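You operate a simulated robot arm through the tools that you are given. There is no shell and no other tool. Be economical: measure what you need, move in short steps, check, and stop when the job is done.

You are at the controls of a simulated robot arm. One attempt, no reset.

Task
Put the seeded roll on the footed plate, cover it with the dome and brush up the crumbs it left.
Fine: the roll lies flat in the middle; use the red brush and put it back. Set down upright: red brush. What is to be rubbed or washed off counts as gone when no trace of it is left.

Only the result counts: the job must be done as asked and must still hold three seconds after the hand-in. Knocking over, shifting, dropping, spilling or breaking anything else fails it. A push-on lid holds only when it is set on centred and level and pressed home; a screw cap is set on level and turned clockwise until tight.

Robot
A 6-joint arm with a two-finger parallel gripper, fixed in place. Base frame: the origin is at the foot of the arm, x ahead of it, y to its left, z up; the work surface is at about z = 750. Readings come in mm, degrees, newtons and seconds.
With the tool pointing down near the work surface it reaches from about 360 to 820 mm from the base axis. Its first joint turns from -166.0 to 166.0 degrees. Payload 3.91 kg.
The tool frame sits at the grasp point between the pads (the TCP): z along the fingers, y along the line on which they close. The tips reach 30 mm beyond it. The gripper opens to 110 mm. The fingers are 20 mm wide and 10 mm thick; the gripper's body (48 by 112 mm) begins 55 mm behind the TCP.
Orientation is told as [roll, pitch, yaw] about the base's x, y, z axes, in that order, counted from this pose: with the fingers straight down and closing along the base's y, the tool's x points along the base's -x, its y along +y and its z along -z.

Tools
- The arm moves only by the tool apply_moves. Its argument "rows" is a list of rows, each a list of 6 numbers: the shift along the base's x, y, z in units of 200 mm (1.0 is 200 mm), then the turn, a rotation vector about the base's x, y, z in units of 90 degrees (1.0 is 90 degrees). In form: [[tx, ty, tz, ax, ay, az], ...]. A call has 1 to 20 rows; each row is the pose to reach, as a shift and turn from the pose commanded when the call began. "hand" is the closure, from 0 (fully open) to 1 (shut), set as the call begins (left out, the last holds). A call with a number of a shift or a turn outside -1 to 1 is refused whole. Each row takes 0.2 s and may step no farther than 50 mm and 8.6 degrees from the row before; otherwise, or with a gripper value out of range, the whole call is refused. Where a pose cannot be reached the arm comes as near as it can. A force on the tool above 60 N (or 10 N above the force at the start of the call, whichever is more), or a blocked arm, ends the call early, and 0.2 s more pass. Each finger travels about 45 mm/s and halts on what it meets, pressing with about 39 N; the grip force reading is that of the motor and also rises with nothing between the fingers. The clock runs only during rows and for 0.2 s after the last one: add rows that repeat a pose to give the fingers time. The reply holds the time, the measured pose of the TCP, the force on the tool along the base axes, the opening and the grip force, in the units named above and with some noise, with the torque about the TCP (base axes, N m) and any sound that the robot's microphone picked up.
- Cameras (640 x 400 px; columns grow to the right, rows downward): "scene" is fixed at [401.1, -651, 1344]; the picture's right is [0.95, 0.30, 0.00], its down [0.26, -0.84, -0.48] and it looks along [-0.14, 0.46, -0.88] (base axes); focal length 272 px, centre (320, 200). "wrist" rides on the gripper at [77, 7, -114] in the tool frame; the picture's right is [-0.09, 1.00, 0.00], its down [-0.80, -0.07, -0.59] and it looks along [-0.59, -0.05, 0.80] (tool axes); focal length 270 px, centre (320, 200).
- snapshot(camera): a new picture of that camera. It takes no simulated time.
- raise_lower(by): slides the trunk up (or, below 0, down) by that many mm; the arm rides with it, the base frame stays. It gives what a move gives, with no picture.
- probe_pixels(camera, pixels): for up to 12 pixels [column, row] of the newest picture of that camera ("zoom" is the newest enlarged one), the place [x, y, z] in the base frame of the surface seen there, good to about 2 mm. It takes no simulated time.
- close_up(camera, box): a new picture of the part [left, top, right, bottom] of that camera's present view, enlarged. It takes no simulated time.
- close_job(): hands the job in; it is judged then, once.

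Keep the steps short. Do not move on a guess: measure, check each grasp and each placing, and mend mistakes. In all there are 80 turns and 34 pictures (those below and enlarged ones count). Leave the gripper open and the arm clear of the work at the hand-in unless told otherwise, and finish with a single line.

The tools are called after ">>>" as a command line: name --pt "numbers of a row" for each row, then --argument value for the rest, lists and objects as JSON in quotes. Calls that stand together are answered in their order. apply_moves: Moves the arm, as the interface text tells. Its arguments: {"type":"object","properties":{"rows":{"type":"array"},"hand":{"type":"number"}},"required":["rows"]} The other tools are called the same way: raise_lower (by) slides the trunk up or down; snapshot (camera) takes a picture; probe_pixels (camera, pixels) gives the place of the surface under pixels of a picture; close_up (camera, box) takes an enlarged picture of a part of a camera's view; close_job () hands the job in.

At the start:

```text
clock: 0.0
eef_pos: [310.5, -412.9, 1072.6]
tool_rot: [0.0, 0.0, -0.1]
force: [0.3, 0.6, 0.1]
ft_torque: [0.01, 0.0, -0.01]
finger_gap: 110.3
grip_force: 0.1
trunk travel left (down, up): [-450.0, 160.0]
```

scene: 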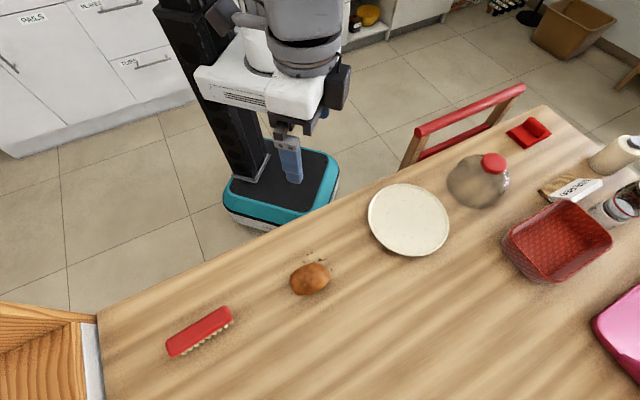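
wrist: 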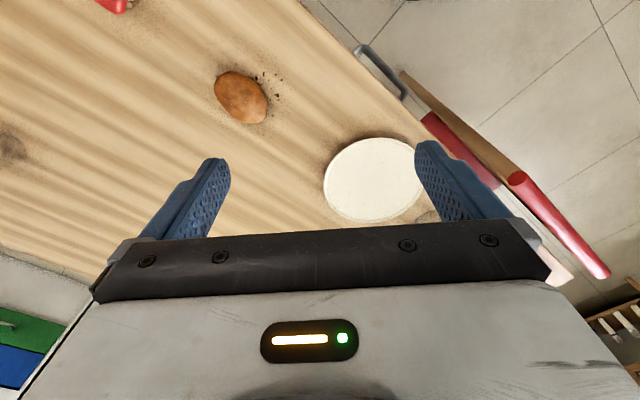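

I see the roll near (310,279), plate (409,219), dome (478,180) and brush (200,331) in the scene picture. I'll measure them first.

>>> probe_pixels --camera "scene" --pixels '[[310, 272], [291, 280], [329, 275], [409, 219], [371, 215], [447, 222], [409, 186], [409, 253], [494, 162], [478, 183], [200, 325], [250, 350]]'

>>> close_up --camera "scene" --box '[140, 240, 360, 378]'

>>> close_up --camera "scene" --box '[350, 110, 570, 270]'

```text
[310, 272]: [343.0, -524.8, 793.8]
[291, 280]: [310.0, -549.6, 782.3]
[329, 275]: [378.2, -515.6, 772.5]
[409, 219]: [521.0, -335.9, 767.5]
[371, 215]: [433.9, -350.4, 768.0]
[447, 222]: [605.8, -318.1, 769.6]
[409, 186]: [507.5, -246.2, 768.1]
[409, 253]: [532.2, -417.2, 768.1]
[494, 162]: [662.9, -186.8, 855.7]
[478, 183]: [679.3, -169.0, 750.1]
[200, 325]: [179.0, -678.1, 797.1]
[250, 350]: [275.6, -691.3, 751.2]
```

```text
2.90 times, centred on (250, 309) of scene
```

zoom: 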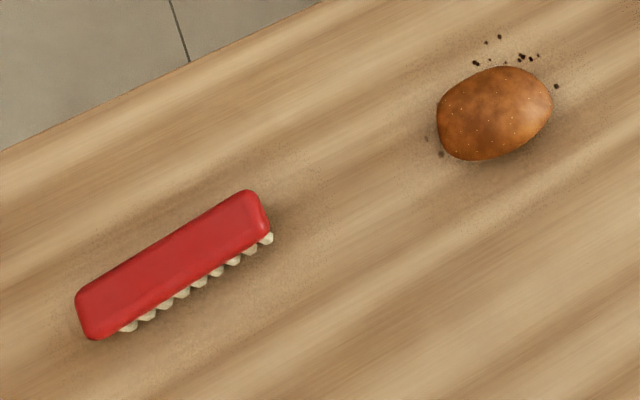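

```text
2.50 times, centred on (460, 190) of scene
```

zoom: 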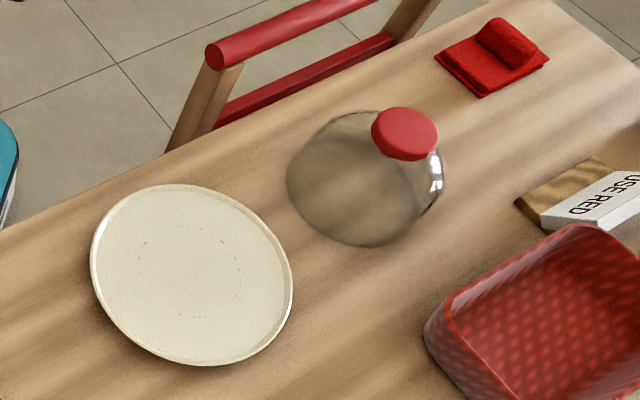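

Next I measure the dome knob, its glass, and its base outline.

>>> probe_pixels --camera "zoom" --pixels '[[374, 133], [436, 135], [405, 110], [405, 130], [405, 157], [340, 180], [290, 190], [350, 243], [385, 240], [425, 205], [320, 130], [350, 115]]'

>>> snapshot --camera "wrist"

>>> close_up --camera "wrist" --box '[200, 55, 300, 135]'

```text
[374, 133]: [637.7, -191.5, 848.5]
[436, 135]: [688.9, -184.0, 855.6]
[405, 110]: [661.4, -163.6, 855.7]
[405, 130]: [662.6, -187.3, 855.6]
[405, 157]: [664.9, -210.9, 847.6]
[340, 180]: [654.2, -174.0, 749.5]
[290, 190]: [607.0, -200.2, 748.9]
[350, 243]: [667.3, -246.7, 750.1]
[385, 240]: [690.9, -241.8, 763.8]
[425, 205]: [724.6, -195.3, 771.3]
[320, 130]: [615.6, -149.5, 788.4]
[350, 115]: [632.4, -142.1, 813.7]
```

```text
29 pictures are left
```

wrist: 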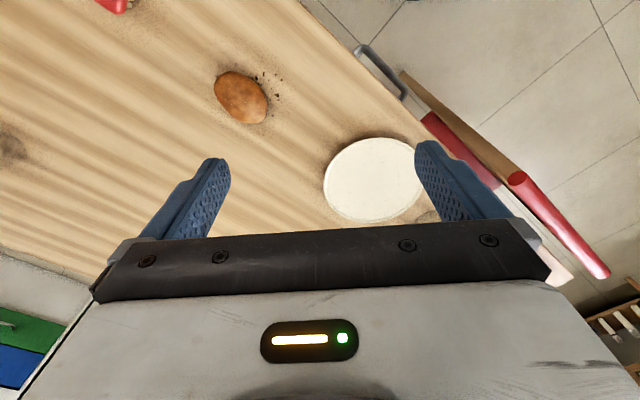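

```text
5.00 times, centred on (250, 95) of wrist
```

zoom: 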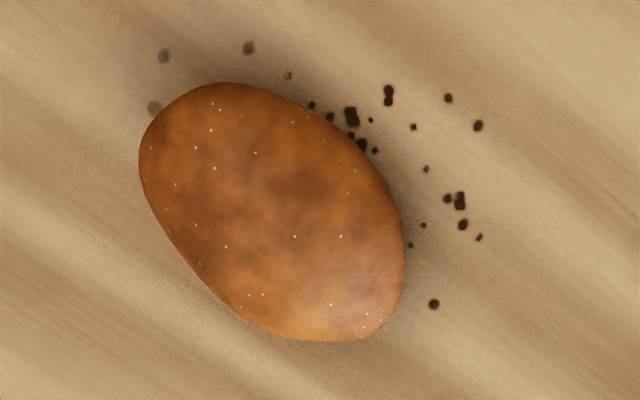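

Measure the roll outline and crumbs in this zoom.

>>> probe_pixels --camera "zoom" --pixels '[[150, 140], [215, 90], [395, 200], [385, 320], [300, 335], [190, 240], [270, 200], [388, 95], [478, 126], [460, 200], [434, 304], [164, 57]]'

```text
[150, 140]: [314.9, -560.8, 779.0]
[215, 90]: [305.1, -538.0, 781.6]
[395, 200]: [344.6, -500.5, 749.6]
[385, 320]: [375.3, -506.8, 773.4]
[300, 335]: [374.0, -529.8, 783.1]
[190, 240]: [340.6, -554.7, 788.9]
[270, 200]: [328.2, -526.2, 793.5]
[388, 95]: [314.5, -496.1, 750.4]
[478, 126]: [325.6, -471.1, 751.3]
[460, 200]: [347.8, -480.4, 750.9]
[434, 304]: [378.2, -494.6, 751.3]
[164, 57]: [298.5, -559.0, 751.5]
```

The roll's centre is about (343,-531), with its long axis about 32° from x and its top at z=794. I move above it with yaw 32°.

>>> apply_moves --pt "0.033 -0.118 -0.173 0 0 0.071" --pt "0.066 -0.236 -0.345 0 0 0.142" --pt "0.099 -0.354 -0.518 0 0 0.213" --pt "0.132 -0.472 -0.69 0 0 0.284" --pt "0.165 -0.59 -0.863 0 0 0.356" --pt "0.165 -0.59 -0.863 0 0 0.356" --hand 0.15

>>> snapshot --camera "wrist"

```text
clock: 1.4
eef_pos: [343.5, -530.6, 901.9]
tool_rot: [0.0, 0.0, 32.1]
force: [0.3, -0.7, -0.5]
ft_torque: [0.0, 0.02, -0.01]
finger_gap: 93.5
grip_force: 0.1
trunk travel left (down, up): [-450.0, 160.0]
```

```text
27 pictures are left
```

wrist: 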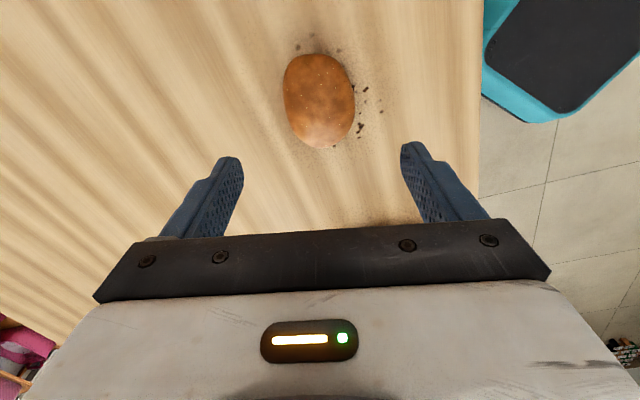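

The roll lies between the fingers. I check its outline for the exact centre.

>>> probe_pixels --camera "wrist" --pixels '[[286, 90], [352, 90], [308, 56], [322, 145], [288, 110], [353, 110], [300, 60], [340, 140], [318, 100], [286, 80], [345, 75], [302, 143]]'

```text
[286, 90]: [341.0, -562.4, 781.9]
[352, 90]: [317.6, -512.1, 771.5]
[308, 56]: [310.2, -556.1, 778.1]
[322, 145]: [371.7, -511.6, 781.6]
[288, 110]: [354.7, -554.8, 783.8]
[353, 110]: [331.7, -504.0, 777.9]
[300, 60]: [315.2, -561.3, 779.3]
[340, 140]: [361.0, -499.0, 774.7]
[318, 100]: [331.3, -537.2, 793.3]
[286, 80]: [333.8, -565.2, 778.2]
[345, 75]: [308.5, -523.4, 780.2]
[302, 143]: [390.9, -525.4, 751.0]
```

Centre is about (341,-532). I descend to z≈783 and close.

>>> apply_moves --pt "-0.01 -0.005 -0.2 0 0 0" --pt "-0.01 -0.005 -0.4 0 0 0" --pt "-0.01 -0.005 -0.5 0 0 0" --pt "-0.01 -0.005 -0.585 0 0 0" --pt "-0.01 -0.005 -0.585 0 0 0"

>>> apply_moves --pt "0 0 0 0 0 0" --pt "0 0 0 0 0 0" --pt "0 0 0 0 0 0" --pt "0 0 0 0 0 0" --pt "0 0 0 0 0 0" --hand 1

```text
clock: 2.6
eef_pos: [342.0, -532.0, 784.3]
tool_rot: [0.0, 0.1, 32.0]
force: [-0.3, 1.0, -0.5]
ft_torque: [0.01, 0.01, -0.01]
finger_gap: 93.8
grip_force: 0.0
trunk travel left (down, up): [-450.0, 160.0]
```

```text
clock: 3.8
eef_pos: [340.8, -533.9, 784.2]
tool_rot: [0.1, -0.1, 32.0]
force: [-0.8, -1.2, 1.1]
ft_torque: [-0.01, 0.0, -0.05]
finger_gap: 58.9
grip_force: 39.5
trunk travel left (down, up): [-450.0, 160.0]
```

Gripped at 58.9 mm. I lift gently 100 mm and look.

>>> apply_moves --pt "0 0 0.1 0 0 0" --pt "0 0 0.25 0 0 0" --pt "0 0 0.4 0 0 0" --pt "0 0 0.5 0 0 0" --pt "0 0 0.5 0 0 0"

>>> snapshot --camera "wrist"

```text
clock: 5.0
eef_pos: [340.9, -530.9, 885.2]
tool_rot: [-0.1, 0.0, 32.0]
force: [-0.2, 0.6, -1.1]
ft_torque: [0.02, 0.02, 0.04]
finger_gap: 59.0
grip_force: 39.3
trunk travel left (down, up): [-450.0, 160.0]
```

```text
26 pictures are left
```

wrist: 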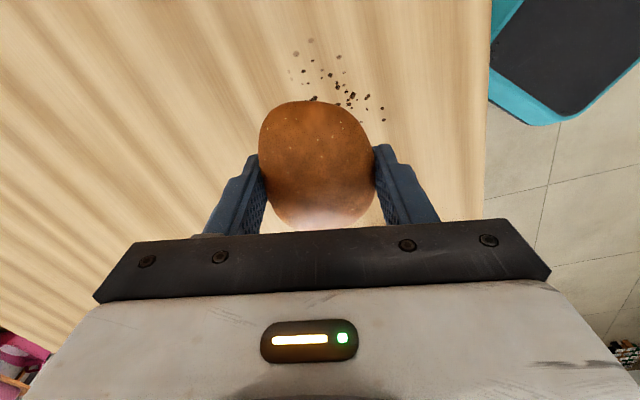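

Held, nothing else disturbed. I carry it over the plate centre (520,-333).

>>> apply_moves --pt "0.127 0.142 0 0 0 0" --pt "0.255 0.284 0 0 0 0" --pt "0.383 0.426 0 0 0 0" --pt "0.51 0.568 0 0 0 0" --pt "0.638 0.71 0 0 0 0" --pt "0.766 0.853 0 0 0 0" --pt "0.893 0.995 0 0 0 0" --pt "0.893 0.995 0 0 0 0"

>>> snapshot --camera "wrist"

```text
clock: 6.8
eef_pos: [520.8, -331.4, 882.1]
tool_rot: [0.0, 0.0, 31.9]
force: [0.5, -0.2, 0.2]
ft_torque: [0.0, -0.01, 0.0]
finger_gap: 59.0
grip_force: 39.2
trunk travel left (down, up): [-450.0, 160.0]
```

```text
25 pictures are left
```

wrist: 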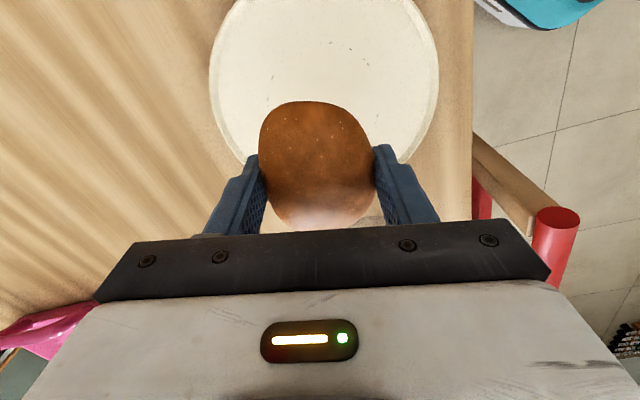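

Check roll centring in the hand and plate outline.

>>> probe_pixels --camera "wrist" --pixels '[[310, 104], [325, 220], [345, 110], [285, 112], [318, 160], [213, 70], [435, 70], [325, 4], [330, 60], [228, 70], [420, 70], [325, 20]]'

```text
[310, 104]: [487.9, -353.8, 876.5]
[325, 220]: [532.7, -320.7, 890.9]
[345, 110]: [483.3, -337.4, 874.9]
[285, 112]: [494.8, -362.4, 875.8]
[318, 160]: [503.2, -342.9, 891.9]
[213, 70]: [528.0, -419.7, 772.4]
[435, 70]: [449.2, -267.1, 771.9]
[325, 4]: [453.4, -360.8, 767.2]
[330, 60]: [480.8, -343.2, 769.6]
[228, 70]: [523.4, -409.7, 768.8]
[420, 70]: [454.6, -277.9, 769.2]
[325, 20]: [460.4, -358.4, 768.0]
```

The roll is centred in the hand within ~2 mm; the plate surface is 769, rim 772. I lower to just above contact.

>>> apply_moves --pt "-0.003 0.003 -0.15 0 0 0" --pt "-0.005 0.005 -0.27 0 0 0" --pt "-0.005 0.005 -0.35 0 0 0" --pt "-0.005 0.005 -0.39 0 0 0" --pt "-0.005 0.005 -0.405 0 0 0" --pt "-0.005 0.005 -0.405 0 0 0"

```text
clock: 8.2
eef_pos: [518.9, -330.1, 802.5]
tool_rot: [-0.1, -0.1, 32.0]
force: [-0.7, 0.3, 12.1]
ft_torque: [0.12, 0.16, 0.01]
finger_gap: 59.0
grip_force: 39.1
trunk travel left (down, up): [-450.0, 160.0]
```

It touches with 12 N. I raise 0.5 mm and open.

>>> apply_moves --pt "0 0 0.004 0 0 0" --pt "0 0 0.004 0 0 0" --pt "0 0 0.004 0 0 0" --pt "0 0 0.004 0 0 0" --hand 0.15

>>> apply_moves --pt "0 0 0.1 0 0 0" --pt "0 0 0.3 0 0 0" --pt "0 0 0.5 0 0 0" --pt "0 0 0.7 0 0 0" --pt "0 0 0.9 0 0 0" --pt "0 0 0.9 0 0 0"

>>> snapshot --camera "wrist"

```text
clock: 9.2
eef_pos: [519.1, -330.0, 803.2]
tool_rot: [-0.1, -0.1, 32.0]
force: [-0.2, -1.0, -0.6]
ft_torque: [-0.04, -0.01, 0.0]
finger_gap: 93.7
grip_force: 0.0
trunk travel left (down, up): [-450.0, 160.0]
```

```text
clock: 10.6
eef_pos: [520.4, -331.5, 984.9]
tool_rot: [0.0, 0.0, 32.0]
force: [0.0, -0.4, -0.3]
ft_torque: [-0.03, 0.06, 0.05]
finger_gap: 93.6
grip_force: 0.1
trunk travel left (down, up): [-450.0, 160.0]
```

```text
24 pictures are left
```

wrist: 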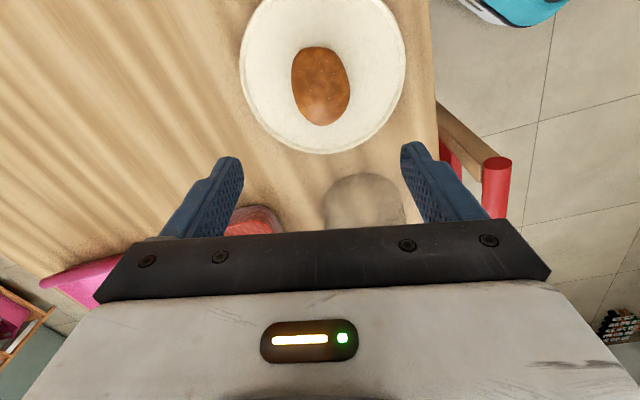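

Roll sits on the plate. I measure rim points and roll.

>>> probe_pixels --camera "wrist" --pixels '[[243, 60], [402, 60], [252, 100], [394, 100], [320, 151], [290, 143], [350, 143], [292, 80], [349, 80], [318, 49], [322, 123], [320, 85]]'

>>> close_up --camera "scene" --box '[350, 130, 550, 270]'

```text
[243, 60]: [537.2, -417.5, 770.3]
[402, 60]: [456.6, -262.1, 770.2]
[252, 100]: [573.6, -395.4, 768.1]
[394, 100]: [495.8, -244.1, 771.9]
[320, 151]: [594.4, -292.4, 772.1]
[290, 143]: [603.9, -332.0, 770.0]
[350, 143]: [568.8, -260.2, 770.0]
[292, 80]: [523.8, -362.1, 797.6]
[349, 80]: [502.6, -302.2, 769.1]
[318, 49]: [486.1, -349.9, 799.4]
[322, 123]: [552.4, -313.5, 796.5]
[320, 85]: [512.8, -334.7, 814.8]
```

```text
2.86 times, centred on (450, 200) of scene
```

zoom: 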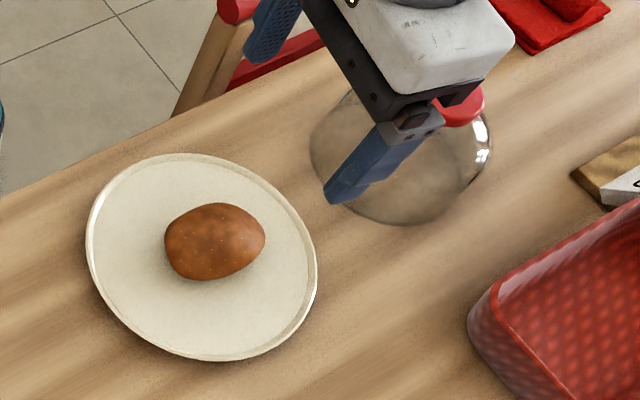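

Roll lies flat at about (519,-331), the plate centre. Now I move above the dome knob (663,-187) for a close look.

>>> apply_moves --pt "0.142 0.144 0 0 0 0" --pt "0.285 0.288 0 0 0 0" --pt "0.427 0.432 0 0 0 0" --pt "0.57 0.576 0 0 0 0" --pt "0.713 0.72 0 0 0 0" --pt "0.713 0.72 0 0 0 0"

>>> close_up --camera "wrist" --box '[200, 0, 440, 160]'

```text
clock: 12.0
eef_pos: [662.4, -185.9, 982.6]
tool_rot: [0.0, 0.0, 32.0]
force: [-0.3, -0.3, 0.3]
ft_torque: [0.0, 0.02, 0.0]
finger_gap: 93.5
grip_force: 0.1
trunk travel left (down, up): [-450.0, 160.0]
```

```text
2.50 times, centred on (320, 80) of wrist
```

zoom: 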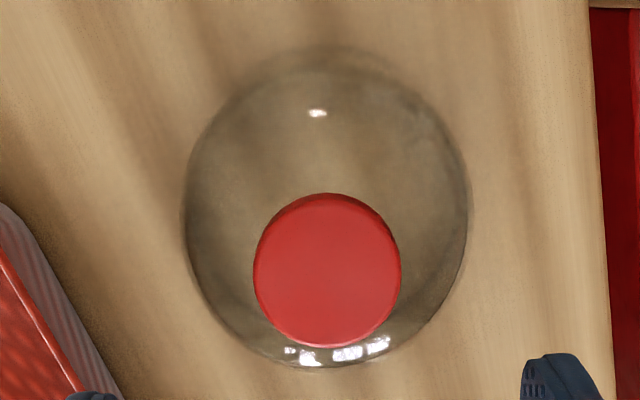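

Measure knob rim, glass just beside it, and the base outline.

>>> probe_pixels --camera "zoom" --pixels '[[258, 270], [396, 270], [327, 202], [327, 338], [327, 270], [318, 113], [240, 300], [415, 300], [310, 357], [378, 345], [190, 230], [610, 200]]'

```text
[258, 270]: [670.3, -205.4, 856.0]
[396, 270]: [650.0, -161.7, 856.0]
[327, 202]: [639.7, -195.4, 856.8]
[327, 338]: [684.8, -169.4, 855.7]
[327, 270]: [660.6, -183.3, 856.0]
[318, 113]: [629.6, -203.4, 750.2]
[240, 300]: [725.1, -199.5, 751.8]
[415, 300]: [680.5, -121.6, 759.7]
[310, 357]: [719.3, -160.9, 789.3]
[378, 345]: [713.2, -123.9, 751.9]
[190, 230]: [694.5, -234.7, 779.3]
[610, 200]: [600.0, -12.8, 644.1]
```

Knob: centre about (662,-184.5), Ø50, top z=856; glass shoulder near r=30 is about z=834. I go down to TCP z=885 (tips 855) and check visually from the scene camera.

>>> apply_moves --pt "0 0.005 -0.2 0 0 0" --pt "0 0.005 -0.4 0 0 0" --pt "0 0.005 -0.485 0 0 0" --pt "0 0.005 -0.485 0 0 0"

>>> close_up --camera "scene" --box '[430, 120, 550, 220]'

```text
clock: 13.0
eef_pos: [663.6, -186.7, 885.8]
tool_rot: [0.0, 0.0, 31.9]
force: [-0.9, -0.5, 0.4]
ft_torque: [0.02, -0.03, -0.02]
finger_gap: 93.4
grip_force: 0.2
trunk travel left (down, up): [-450.0, 160.0]
```

```text
4.00 times, centred on (490, 170) of scene
```

zoom: 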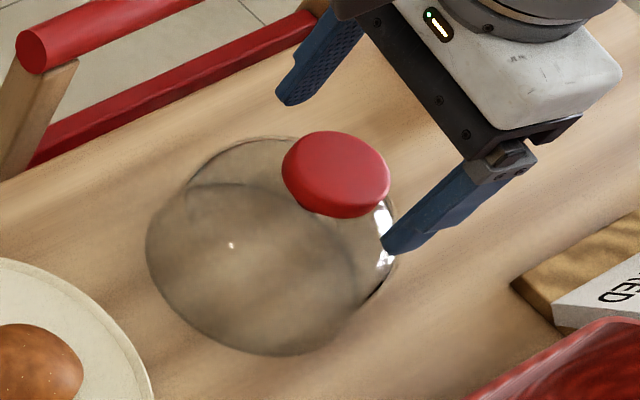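

Probe the knob's lower side edge, and glass near it.

>>> probe_pixels --camera "zoom" --pixels '[[335, 214], [310, 208], [365, 214], [335, 200], [300, 205], [285, 180], [385, 210], [250, 350], [150, 240], [205, 155]]'

```text
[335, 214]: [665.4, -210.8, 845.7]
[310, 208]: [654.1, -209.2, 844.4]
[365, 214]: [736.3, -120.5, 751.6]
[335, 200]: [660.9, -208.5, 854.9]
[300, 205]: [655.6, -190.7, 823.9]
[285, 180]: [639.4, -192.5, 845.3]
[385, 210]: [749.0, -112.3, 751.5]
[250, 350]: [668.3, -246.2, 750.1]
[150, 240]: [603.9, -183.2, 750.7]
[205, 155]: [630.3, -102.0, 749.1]
```

Knob side spans z≈844–856, with glass at about 824 under it. Lower to TCP z≈869 (tips 839) and grip.

>>> apply_moves --pt "-0.003 0.003 -0.05 0 0 0" --pt "-0.003 0.003 -0.083 0 0 0" --pt "-0.003 0.003 -0.083 0 0 0"

>>> apply_moves --pt "0 0 0 0 0 0" --pt "0 0 0 0 0 0" --pt "0 0 0 0 0 0" --pt "0 0 0 0 0 0" --pt "0 0 0 0 0 0" --pt "0 0 0 0 0 0" --hand 1

```text
clock: 13.8
eef_pos: [662.2, -185.6, 868.9]
tool_rot: [0.0, -0.1, 32.0]
force: [-0.4, -0.9, -0.1]
ft_torque: [-0.01, 0.01, 0.01]
finger_gap: 93.5
grip_force: 0.1
trunk travel left (down, up): [-450.0, 160.0]
```

```text
clock: 15.2
eef_pos: [661.3, -186.0, 870.2]
tool_rot: [0.0, 0.0, 32.0]
force: [0.7, -0.7, 1.3]
ft_torque: [0.01, -0.01, -0.03]
finger_gap: 52.4
grip_force: 38.7
trunk travel left (down, up): [-450.0, 160.0]
```

Gripped at 52.4 mm. Lift 100 mm and check.

>>> apply_moves --pt "0 0 0.05 0 0 0" --pt "0 0 0.15 0 0 0" --pt "0 0 0.3 0 0 0" --pt "0 0 0.45 0 0 0" --pt "0 0 0.55 0 0 0" --pt "0 0 0.55 0 0 0"

>>> close_up --camera "scene" --box '[350, 80, 590, 280]'

```text
clock: 16.6
eef_pos: [661.7, -184.2, 982.3]
tool_rot: [0.0, -0.1, 32.0]
force: [-0.6, -0.2, -1.4]
ft_torque: [0.03, -0.01, 0.01]
finger_gap: 52.4
grip_force: 39.4
trunk travel left (down, up): [-450.0, 160.0]
```

```text
2.00 times, centred on (470, 180) of scene
```

zoom: 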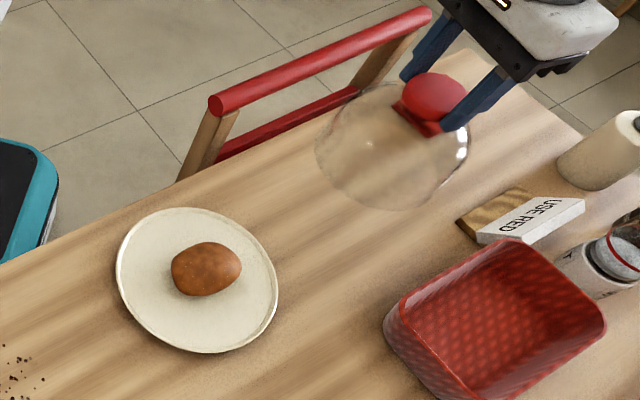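

Dome held level. Carry it over the plate centre (518,-331).

>>> apply_moves --pt "-0.12 -0.121 0 0 0 0" --pt "-0.24 -0.243 0 0 0 0" --pt "-0.36 -0.364 0 0 0 0" --pt "-0.48 -0.485 0 0 0 0" --pt "-0.6 -0.606 0 0 0 0" --pt "-0.7215 -0.7285 0 0 0 0" --pt "-0.7215 -0.7285 0 0 0 0"

>>> close_up --camera "scene" --box '[310, 110, 520, 280]'

```text
clock: 18.2
eef_pos: [514.7, -332.8, 978.4]
tool_rot: [0.0, 0.0, 32.0]
force: [-0.5, 0.0, -0.1]
ft_torque: [0.0, -0.01, 0.01]
finger_gap: 52.5
grip_force: 38.7
trunk travel left (down, up): [-450.0, 160.0]
```

```text
2.35 times, centred on (415, 195) of scene
```

zoom: 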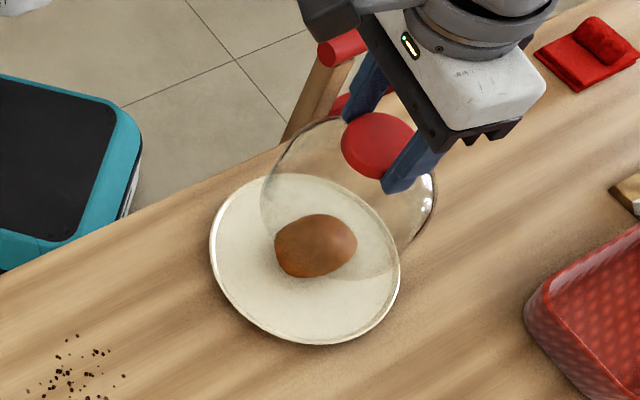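

Reading is 514.7; I settle and lower to TCP z≈905 to re-read.

>>> apply_moves --pt "0 0 -0.1 0 0 0" --pt "0 0 -0.2 0 0 0" --pt "0 0 -0.3 0 0 0" --pt "0 0 -0.37 0 0 0" --pt "0 0 -0.37 0 0 0" --pt "0 0 -0.37 0 0 0"

>>> close_up --camera "scene" --box '[340, 140, 480, 270]'

```text
clock: 19.6
eef_pos: [515.8, -331.1, 904.9]
tool_rot: [-0.1, 0.0, 32.0]
force: [0.3, 0.2, -0.9]
ft_torque: [0.04, -0.01, 0.03]
finger_gap: 52.1
grip_force: 38.9
trunk travel left (down, up): [-450.0, 160.0]
```

```text
3.08 times, centred on (410, 205) of scene
```

zoom: 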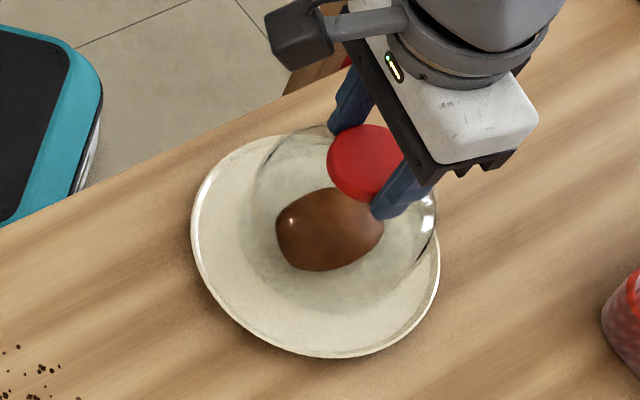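

Shift +1.5 mm in x and lower slowly to contact.

>>> apply_moves --pt "0.008 0 -0.03 0 0 0" --pt "0.008 0 -0.055 0 0 0" --pt "0.008 0 -0.07 0 0 0" --pt "0.008 0 -0.077 0 0 0" --pt "0.008 0 -0.083 0 0 0" --pt "0.008 0 -0.083 0 0 0"

```text
clock: 21.0
eef_pos: [519.0, -332.3, 889.1]
tool_rot: [0.0, -0.1, 32.0]
force: [-0.2, 0.6, -0.2]
ft_torque: [0.01, 0.1, -0.03]
finger_gap: 52.4
grip_force: 39.6
trunk travel left (down, up): [-450.0, 160.0]
```

No contact yet. A few more millimetres in tiny steps.

>>> apply_moves --pt "0 0 -0.003 0 0 0" --pt "0 0 -0.006 0 0 0" --pt "0 0 -0.009 0 0 0" --pt "0 0 -0.009 0 0 0"

```text
clock: 22.0
eef_pos: [518.9, -332.3, 889.1]
tool_rot: [-0.2, -0.1, 32.0]
force: [3.6, -1.8, 14.6]
ft_torque: [0.01, 0.29, -0.07]
finger_gap: 52.3
grip_force: 39.1
trunk travel left (down, up): [-450.0, 160.0]
```

Contact at 14.6 N, at the expected height. Ease up 1 mm and open, then look.

>>> apply_moves --pt "0 0 0.006 0 0 0" --pt "0 0 0.006 0 0 0" --pt "0 0 0.006 0 0 0" --pt "0 0 0.006 0 0 0" --hand 0.15

>>> apply_moves --pt "0 0 0.1 0 0 0" --pt "0 0 0.25 0 0 0" --pt "0 0 0.4 0 0 0" --pt "0 0 0.55 0 0 0" --pt "0 0 0.55 0 0 0"

>>> close_up --camera "wrist" --box '[200, 0, 440, 160]'

```text
clock: 23.0
eef_pos: [519.2, -332.3, 886.9]
tool_rot: [0.0, 0.1, 32.0]
force: [-0.6, 0.5, 0.2]
ft_torque: [0.0, -0.02, 0.03]
finger_gap: 93.6
grip_force: 0.0
trunk travel left (down, up): [-450.0, 160.0]
```

```text
clock: 24.2
eef_pos: [517.1, -331.4, 997.8]
tool_rot: [0.1, 0.0, 32.0]
force: [-0.4, -0.4, -0.2]
ft_torque: [0.01, 0.04, -0.01]
finger_gap: 93.4
grip_force: 0.0
trunk travel left (down, up): [-450.0, 160.0]
```

```text
2.50 times, centred on (320, 80) of wrist
```

zoom: 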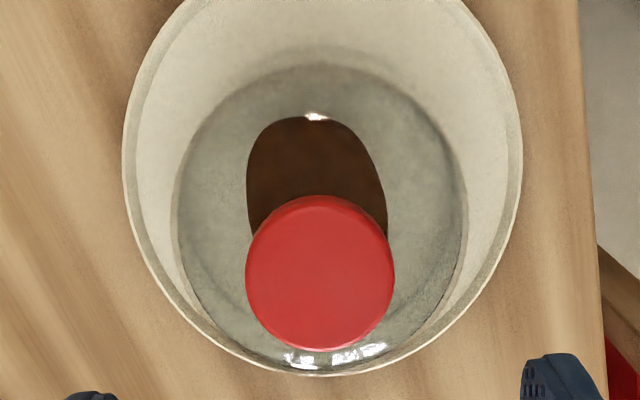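

Dome covers the roll. Check knob level and centring.

>>> probe_pixels --camera "zoom" --pixels '[[252, 272], [389, 272], [320, 204], [320, 340], [320, 272], [135, 190], [513, 190], [180, 310], [460, 310], [300, 371], [127, 150], [520, 150]]'

```text
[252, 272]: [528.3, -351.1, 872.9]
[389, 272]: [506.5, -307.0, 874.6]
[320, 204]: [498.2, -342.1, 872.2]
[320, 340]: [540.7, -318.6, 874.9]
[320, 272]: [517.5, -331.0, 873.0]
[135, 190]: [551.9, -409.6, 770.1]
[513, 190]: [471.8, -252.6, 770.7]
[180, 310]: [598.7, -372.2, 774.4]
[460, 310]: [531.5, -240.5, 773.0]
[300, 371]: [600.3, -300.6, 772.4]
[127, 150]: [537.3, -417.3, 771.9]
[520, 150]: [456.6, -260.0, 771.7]
```

Knob is level (≈873.5, raised by the plate's 18 mm) and centred within ~2 mm. Now to the brush, in two legs at z≈998.

>>> apply_moves --pt "-0.16 -0.165 0 0 0 0" --pt "-0.32 -0.33 0 0 0 0" --pt "-0.48 -0.495 0 0 0 0" --pt "-0.64 -0.66 0 0 0 0" --pt "-0.8 -0.825 0 0 0 0"

>>> apply_moves --pt "-0.16 -0.175 -0.02 0 0 0" --pt "-0.32 -0.35 -0.04 0 0 0" --pt "-0.48 -0.525 -0.06 0 0 0" --pt "-0.64 -0.7 -0.08 0 0 0" --pt "-0.82 -0.87 -0.1 0 0 0" --pt "-0.82 -0.87 -0.1 0 0 0"

>>> snapshot --camera "wrist"

>>> close_up --camera "scene" --box '[280, 240, 350, 300]'

```text
clock: 25.4
eef_pos: [356.4, -499.6, 999.4]
tool_rot: [0.0, 0.0, 32.0]
force: [-0.9, 0.6, 0.0]
ft_torque: [0.0, -0.01, 0.01]
finger_gap: 93.5
grip_force: 0.2
trunk travel left (down, up): [-450.0, 160.0]
```

```text
clock: 26.8
eef_pos: [194.1, -672.6, 977.7]
tool_rot: [-0.1, 0.0, 32.1]
force: [-0.5, -0.8, 0.4]
ft_torque: [0.03, -0.01, 0.0]
finger_gap: 93.7
grip_force: 0.1
trunk travel left (down, up): [-450.0, 160.0]
```

```text
16 pictures are left
```

wrist: 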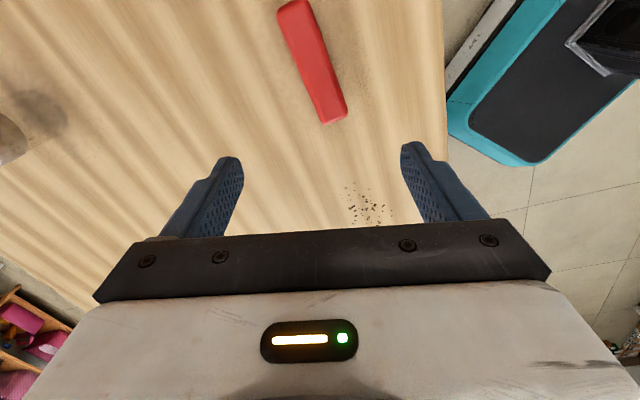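

```text
6.67 times, centred on (315, 270) of scene
```

zoom: 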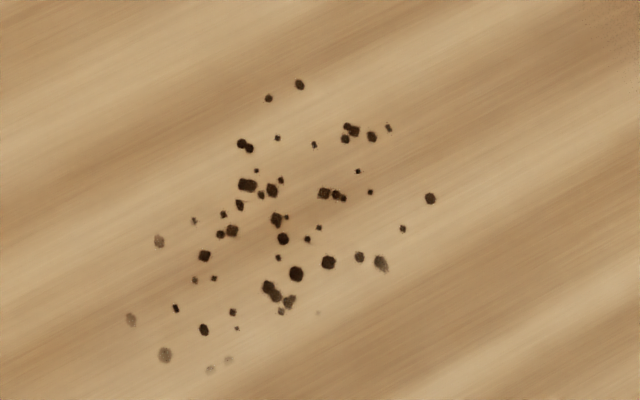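

Measure crumb field extents and brush corners.

>>> probe_pixels --camera "zoom" --pixels '[[299, 85], [388, 128], [430, 198], [380, 263], [228, 360], [210, 370], [165, 355], [131, 319], [159, 241], [242, 144], [318, 312], [278, 240]]'

>>> probe_pixels --camera "wrist" --pixels '[[284, 12], [302, 4], [326, 120], [343, 113], [312, 60], [301, 65], [322, 58], [334, 117], [293, 8], [327, 123], [346, 114], [315, 100]]'

```text
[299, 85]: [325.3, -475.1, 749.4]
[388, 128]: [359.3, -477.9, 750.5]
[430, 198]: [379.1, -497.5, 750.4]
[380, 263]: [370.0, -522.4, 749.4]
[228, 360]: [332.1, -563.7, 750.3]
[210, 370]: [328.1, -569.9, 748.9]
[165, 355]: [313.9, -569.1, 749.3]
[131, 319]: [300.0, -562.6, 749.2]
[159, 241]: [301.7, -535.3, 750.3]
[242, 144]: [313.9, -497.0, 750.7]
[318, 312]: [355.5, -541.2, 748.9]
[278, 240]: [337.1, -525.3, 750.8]
```

```text
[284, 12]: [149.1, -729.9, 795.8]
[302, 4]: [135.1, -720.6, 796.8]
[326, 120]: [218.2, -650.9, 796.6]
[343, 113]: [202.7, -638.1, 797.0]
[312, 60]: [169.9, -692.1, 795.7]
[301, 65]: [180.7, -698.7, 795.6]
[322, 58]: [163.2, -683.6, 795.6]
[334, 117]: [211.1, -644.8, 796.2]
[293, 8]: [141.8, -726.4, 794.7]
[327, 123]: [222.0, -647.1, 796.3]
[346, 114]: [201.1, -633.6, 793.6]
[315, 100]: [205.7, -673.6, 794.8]
```

Brush: centre about (176,-683), long axis ≈50°, width ≈25, top 796. I position above with yaw 50° at z≈850 and look.

>>> apply_moves --pt "-0.03 -0.02 -0.16 0 0 0.067" --pt "-0.06 -0.04 -0.32 0 0 0.133" --pt "-0.09 -0.053 -0.48 0 0 0.2" --pt "-0.09 -0.053 -0.64 0 0 0.2" --pt "-0.09 -0.053 -0.64 0 0 0.2" --hand 0.4

>>> snapshot --camera "wrist"

```text
clock: 28.0
eef_pos: [175.2, -681.9, 850.1]
tool_rot: [-0.1, 0.1, 50.1]
force: [-0.7, -0.3, 0.6]
ft_torque: [-0.01, 0.0, 0.01]
finger_gap: 66.0
grip_force: 0.0
trunk travel left (down, up): [-450.0, 160.0]
```

```text
14 pictures are left
```

wrist: 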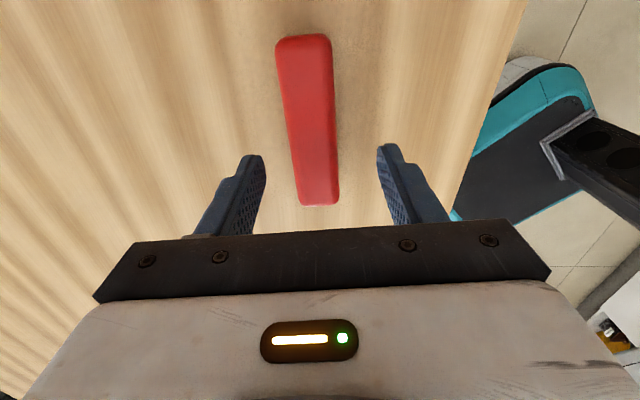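

Probe brush ends and sides.

>>> probe_pixels --camera "wrist" --pixels '[[303, 40], [320, 198], [286, 110], [333, 110], [283, 60], [330, 60], [294, 180], [336, 180], [284, 112], [305, 36], [321, 204]]'

```text
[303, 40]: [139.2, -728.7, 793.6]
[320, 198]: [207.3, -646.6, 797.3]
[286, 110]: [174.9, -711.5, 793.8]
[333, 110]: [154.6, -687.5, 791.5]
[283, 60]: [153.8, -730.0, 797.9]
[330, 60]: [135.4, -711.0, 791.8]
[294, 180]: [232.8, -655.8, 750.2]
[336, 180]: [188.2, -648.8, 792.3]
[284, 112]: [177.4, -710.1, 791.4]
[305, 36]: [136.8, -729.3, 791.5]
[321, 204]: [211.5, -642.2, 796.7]
```

Centre (174.5,-686), angle 50°. Lower to TCP z≈799 and grip.

>>> apply_moves --pt "-0.004 -0.02 -0.1 0 0 0" --pt "-0.004 -0.02 -0.2 0 0 0" --pt "-0.004 -0.02 -0.255 0 0 0" --pt "-0.004 -0.02 -0.255 0 0 0"

>>> apply_moves --pt "0 0 0 0 0 0" --pt "0 0 0 0 0 0" --pt "0 0 0 0 0 0" --pt "0 0 0 0 0 0" --pt "0 0 0 0 0 0" --hand 1

```text
clock: 29.0
eef_pos: [175.1, -684.6, 797.9]
tool_rot: [0.0, 0.0, 50.0]
force: [-0.5, 0.2, -0.8]
ft_torque: [0.01, -0.01, -0.04]
finger_gap: 66.1
grip_force: 0.0
trunk travel left (down, up): [-450.0, 160.0]
```

```text
clock: 30.2
eef_pos: [174.9, -684.1, 799.3]
tool_rot: [0.0, 0.0, 50.0]
force: [0.3, -0.1, 0.8]
ft_torque: [-0.03, 0.03, -0.02]
finger_gap: 33.3
grip_force: 39.2
trunk travel left (down, up): [-450.0, 160.0]
```

Gripped at 33.3 mm. Lift 60 mm and start toward the crumbs (field ≈ x 300–379, y −475…−570).

>>> apply_moves --pt "0 0 0.1 0 0 0" --pt "0 0 0.3 0 0 0" --pt "0.1 0.2 0.3 0 0 0" --pt "0.2 0.4 0.3 0 0 0" --pt "0.3 0.6 0.3 0 0 0" --pt "0.4 0.8 0.3 0 0 0" --pt "0.5 0.98 0.3 0 0 0" --pt "0.5 0.98 0.3 0 0 0"

>>> snapshot --camera "scene"

```text
clock: 32.0
eef_pos: [276.3, -488.5, 857.6]
tool_rot: [0.0, 0.0, 50.0]
force: [-0.2, 0.5, -0.2]
ft_torque: [0.03, 0.01, 0.01]
finger_gap: 33.3
grip_force: 39.3
trunk travel left (down, up): [-450.0, 160.0]
```

```text
13 pictures are left
```

scene: 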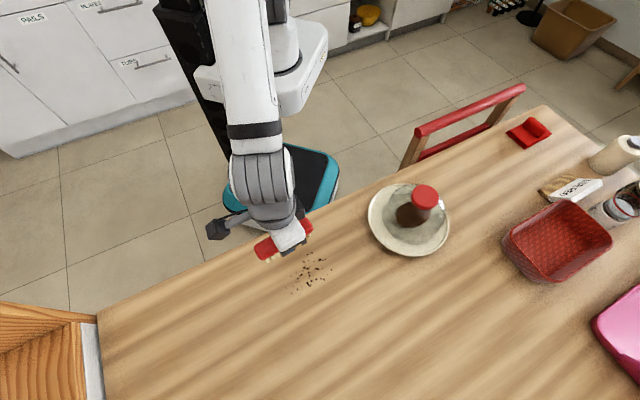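

Check where the table edge is near the start point.

>>> probe_pixels --camera "scene" --pixels '[[240, 256], [200, 275], [340, 208], [225, 262]]'

```text
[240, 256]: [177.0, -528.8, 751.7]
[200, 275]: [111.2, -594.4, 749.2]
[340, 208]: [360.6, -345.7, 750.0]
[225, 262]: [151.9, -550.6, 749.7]
```

The edge is ≥18 mm clear of the start. Shift to (283,-480) and lower to bristle contact.

>>> apply_moves --pt "0.042 0.05 -0.1 0 0 0" --pt "0.042 0.05 -0.2 0 0 0" --pt "0.042 0.05 -0.27 0 0 0" --pt "0.042 0.05 -0.295 0 0 0" --pt "0.042 0.05 -0.305 0 0 0" --pt "0.042 0.05 -0.305 0 0 0"

```text
clock: 33.4
eef_pos: [285.2, -479.3, 799.4]
tool_rot: [-0.1, -0.1, 50.0]
force: [0.2, 0.1, 9.5]
ft_torque: [0.29, -0.12, 0.03]
finger_gap: 33.3
grip_force: 38.9
trunk travel left (down, up): [-450.0, 160.0]
```

Light contact, 9.5 N. Sweep 120 mm along (+0.77,−0.64), then lift and look.

>>> apply_moves --pt "0.0575 -0.048 0 0 0 0" --pt "0.115 -0.0965 0 0 0 0" --pt "0.1725 -0.145 0 0 0 0" --pt "0.23 -0.193 0 0 0 0" --pt "0.2875 -0.241 0 0 0 0" --pt "0.345 -0.2895 0 0 0 0" --pt "0.4025 -0.338 0 0 0 0" --pt "0.46 -0.386 0 0 0 0" --pt "0.46 -0.386 0 0 0 0"

>>> snapshot --camera "scene"

```text
clock: 35.4
eef_pos: [376.3, -554.7, 799.1]
tool_rot: [-0.2, 0.0, 50.0]
force: [-2.7, 2.6, 15.8]
ft_torque: [0.29, 0.04, 0.06]
finger_gap: 33.5
grip_force: 38.8
trunk travel left (down, up): [-450.0, 160.0]
```

```text
12 pictures are left
```

scene: 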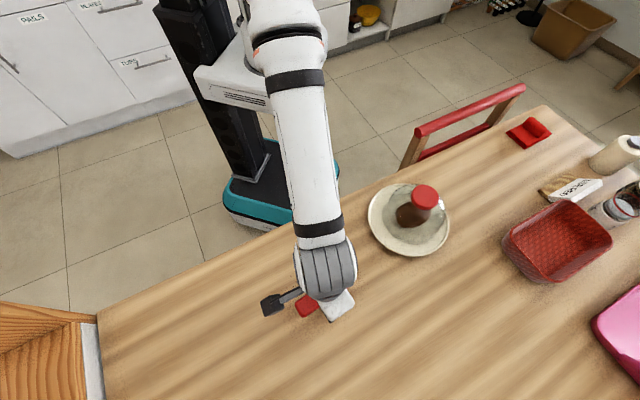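

Field is hidden. Lift, return above the start, and zoom on the field.

>>> apply_moves --pt "0 0 0.15 0 0 0" --pt "0 0 0.3 0 0 0" --pt "-0.15 0.129 0.3 0 0 0" --pt "-0.3 0.257 0.3 0 0 0" --pt "-0.46 0.386 0.3 0 0 0" --pt "-0.46 0.386 0.3 0 0 0"

>>> close_up --camera "scene" --box '[240, 210, 400, 330]'

```text
clock: 36.8
eef_pos: [284.7, -478.3, 859.2]
tool_rot: [0.0, 0.0, 50.0]
force: [0.4, -0.2, -0.8]
ft_torque: [0.02, -0.03, -0.01]
finger_gap: 33.1
grip_force: 39.1
trunk travel left (down, up): [-450.0, 160.0]
```

```text
3.33 times, centred on (320, 270) of scene
```

zoom: 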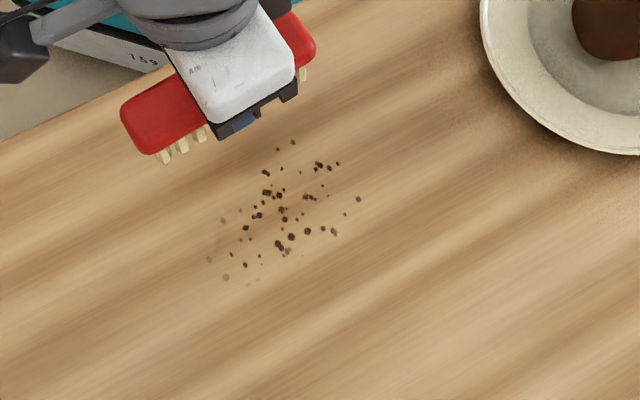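

The crumbs stay in place but look fainter: they wear off by brushing. I go down again with slightly more press and scrub back and forth.

>>> apply_moves --pt "0 0 -0.15 0 0 0" --pt "0 0 -0.28 0 0 0" --pt "0 0 -0.305 0 0 0" --pt "0 0 -0.308 0 0 0" --pt "0.092 -0.077 -0.308 0 0 0" --pt "0.184 -0.154 -0.308 0 0 0" --pt "0.276 -0.232 -0.308 0 0 0" --pt "0.368 -0.309 -0.308 0 0 0" --pt "0.46 -0.386 -0.308 0 0 0" --pt "0.368 -0.309 -0.308 0 0 0" --pt "0.276 -0.232 -0.308 0 0 0" --pt "0.184 -0.154 -0.308 0 0 0" --pt "0.092 -0.077 -0.308 0 0 0" --pt "0 0 -0.308 0 0 0" --pt "0 0 -0.308 0 0 0"

>>> close_up --camera "scene" --box '[280, 240, 350, 300]'

```text
clock: 40.0
eef_pos: [285.0, -479.4, 798.2]
tool_rot: [-0.2, 0.1, 50.0]
force: [6.6, -6.7, 32.7]
ft_torque: [-0.16, -0.21, -0.05]
finger_gap: 33.5
grip_force: 39.1
trunk travel left (down, up): [-450.0, 160.0]
```

```text
6.67 times, centred on (315, 270) of scene
```

zoom: 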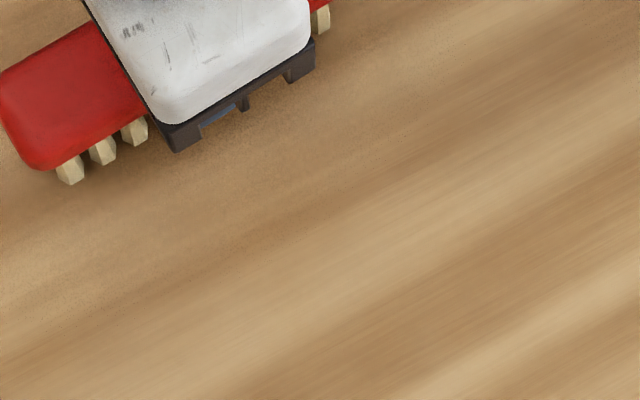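

No crumbs visible now. One more round trip with small sideways offsets for any trace, ending lifted at the start side.

>>> apply_moves --pt "0.026 0.031 0.002 0 0 0" --pt "0.118 -0.046 0.002 0 0 0" --pt "0.21 -0.123 0.002 0 0 0" --pt "0.302 -0.201 0.002 0 0 0" --pt "0.394 -0.278 0.002 0 0 0" --pt "0.486 -0.355 0.002 0 0 0" --pt "0.43 -0.42 0.002 0 0 0" --pt "0.338 -0.342 0.002 0 0 0" --pt "0.246 -0.265 0.002 0 0 0" --pt "0.154 -0.188 0.002 0 0 0" --pt "0.062 -0.11 0.002 0 0 0" --pt "-0.02 -0.04 0.002 0 0 0" --pt "-0.02 -0.04 0.15 0 0 0" --pt "-0.02 -0.04 0.3 0 0 0" --pt "-0.17 -0.2 0.3 0 0 0" --pt "-0.32 -0.36 0.3 0 0 0" --pt "-0.44 -0.52 0.3 0 0 0" --pt "-0.44 -0.52 0.3 0 0 0"

>>> close_up --camera "scene" --box '[265, 230, 365, 310]'

```text
clock: 43.8
eef_pos: [198.6, -584.9, 857.2]
tool_rot: [0.0, 0.0, 50.1]
force: [0.5, 0.3, -1.0]
ft_torque: [0.01, -0.01, 0.02]
finger_gap: 33.4
grip_force: 38.5
trunk travel left (down, up): [-450.0, 160.0]
```

```text
5.00 times, centred on (315, 270) of scene
```

zoom: 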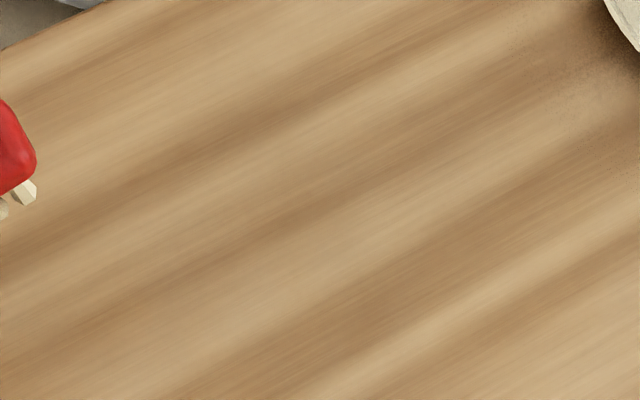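

The surface is clean. Return the brush to its original place (−20.4, −102 mm), then lower.

>>> apply_moves --pt "-0.034 -0.17 0 0 0 0" --pt "-0.068 -0.34 0 0 0 0" --pt "-0.102 -0.51 0 0 0 0" --pt "-0.102 -0.51 -0.15 0 0 0" --pt "-0.102 -0.51 -0.25 0 0 0" --pt "-0.102 -0.51 -0.275 0 0 0" --pt "-0.102 -0.51 -0.283 0 0 0" --pt "-0.102 -0.51 -0.286 0 0 0" --pt "-0.102 -0.51 -0.286 0 0 0"

```text
clock: 45.8
eef_pos: [176.1, -685.3, 799.4]
tool_rot: [0.1, -0.1, 50.0]
force: [-0.1, -0.1, -0.6]
ft_torque: [0.0, -0.01, -0.01]
finger_gap: 33.4
grip_force: 39.1
trunk travel left (down, up): [-450.0, 160.0]
```

Just above the surface with no force. Down in tiny steps to contact.

>>> apply_moves --pt "0 0 -0.003 0 0 0" --pt "0 0 -0.006 0 0 0" --pt "0 0 -0.006 0 0 0"

```text
clock: 46.6
eef_pos: [175.0, -685.9, 798.8]
tool_rot: [0.0, 0.0, 50.0]
force: [-0.3, 0.4, -0.3]
ft_torque: [-0.04, 0.02, -0.01]
finger_gap: 33.5
grip_force: 39.3
trunk travel left (down, up): [-450.0, 160.0]
```

>>> apply_moves --pt "0 0 -0.003 0 0 0" --pt "0 0 -0.006 0 0 0" --pt "0 0 -0.006 0 0 0"

```text
clock: 47.4
eef_pos: [175.4, -685.9, 797.2]
tool_rot: [-0.1, 0.2, 50.0]
force: [0.1, -2.0, 6.3]
ft_torque: [-0.01, -0.02, -0.02]
finger_gap: 33.1
grip_force: 38.7
trunk travel left (down, up): [-450.0, 160.0]
```

Contact (6 N). Open to release, then rise.

>>> apply_moves --pt "0 0 0 0 0 0" --pt "0 0 0 0 0 0" --pt "0 0 0 0 0 0" --pt "0 0 0 0 0 0" --hand 0.4

>>> apply_moves --pt "0 0 0.1 0 0 0" --pt "0 0 0.3 0 0 0" --pt "0 0 0.5 0 0 0" --pt "0 0 0.7 0 0 0" --pt "0 0 0.9 0 0 0" --pt "0.1 0.2 1 0 0 0" --pt "0.2 0.4 1 0 0 0" --pt "0.3 0.6 1 0 0 0" --pt "0.3 0.8 1 0 0 0" --pt "0.3 1 1 0 0 0" --pt "0.3 1 1 0 0 0"

>>> snapshot --camera "scene"

```text
clock: 48.4
eef_pos: [175.0, -685.9, 798.8]
tool_rot: [0.0, 0.1, 50.0]
force: [-0.1, -0.1, 0.3]
ft_torque: [-0.02, 0.02, 0.01]
finger_gap: 66.1
grip_force: 0.0
trunk travel left (down, up): [-450.0, 160.0]
```

```text
clock: 50.8
eef_pos: [236.3, -484.6, 998.7]
tool_rot: [0.0, 0.0, 50.0]
force: [0.3, 0.1, 0.2]
ft_torque: [-0.06, -0.03, 0.02]
finger_gap: 65.8
grip_force: 0.1
trunk travel left (down, up): [-450.0, 160.0]
```

```text
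8 pictures are left
```

scene: 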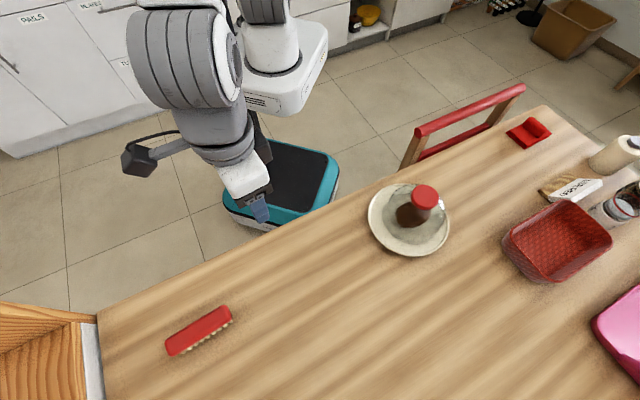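

Brush stands where it was (200,331). A final close check of the crumb area and the dome, opening the gripper fully.

>>> close_up --camera "scene" --box '[270, 230, 370, 310]'

>>> close_up --camera "scene" --box '[350, 160, 470, 260]'

>>> apply_moves --pt "0 0 0 0 0 0" --pt "0 0 0 0 0 0" --pt "0 0 0 0 0 0" --hand 0

```text
5.00 times, centred on (320, 270) of scene
```

zoom: 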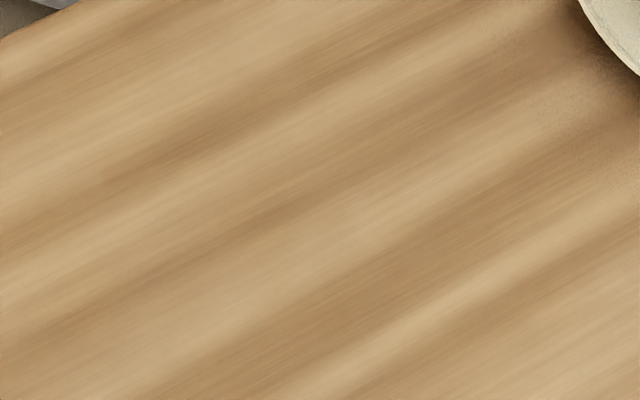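

```text
4.00 times, centred on (410, 210) of scene
```

zoom: 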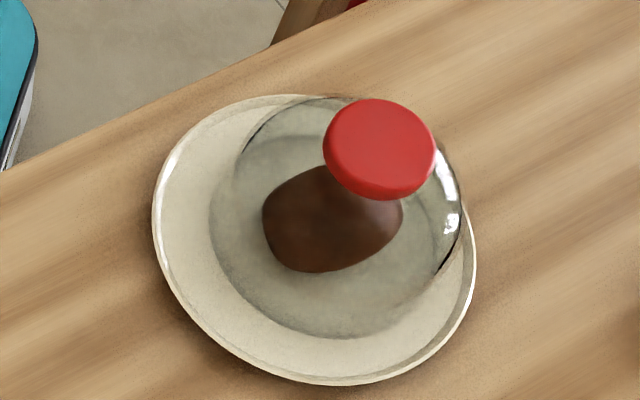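

```text
clock: 51.6
eef_pos: [236.8, -485.5, 998.1]
tool_rot: [0.0, 0.1, 50.0]
force: [0.3, -0.2, 0.2]
ft_torque: [-0.02, 0.02, 0.01]
finger_gap: 109.9
grip_force: 0.0
trunk travel left (down, up): [-450.0, 160.0]
```

Everything is in place, the gripper is open and the arm is clear. I hand in.

>>> close_job

```text
The job is handed in.
```

The roll is centred on the footed plate under the level dome, no crumbs show on the table, and the red brush stands upright back in its place.
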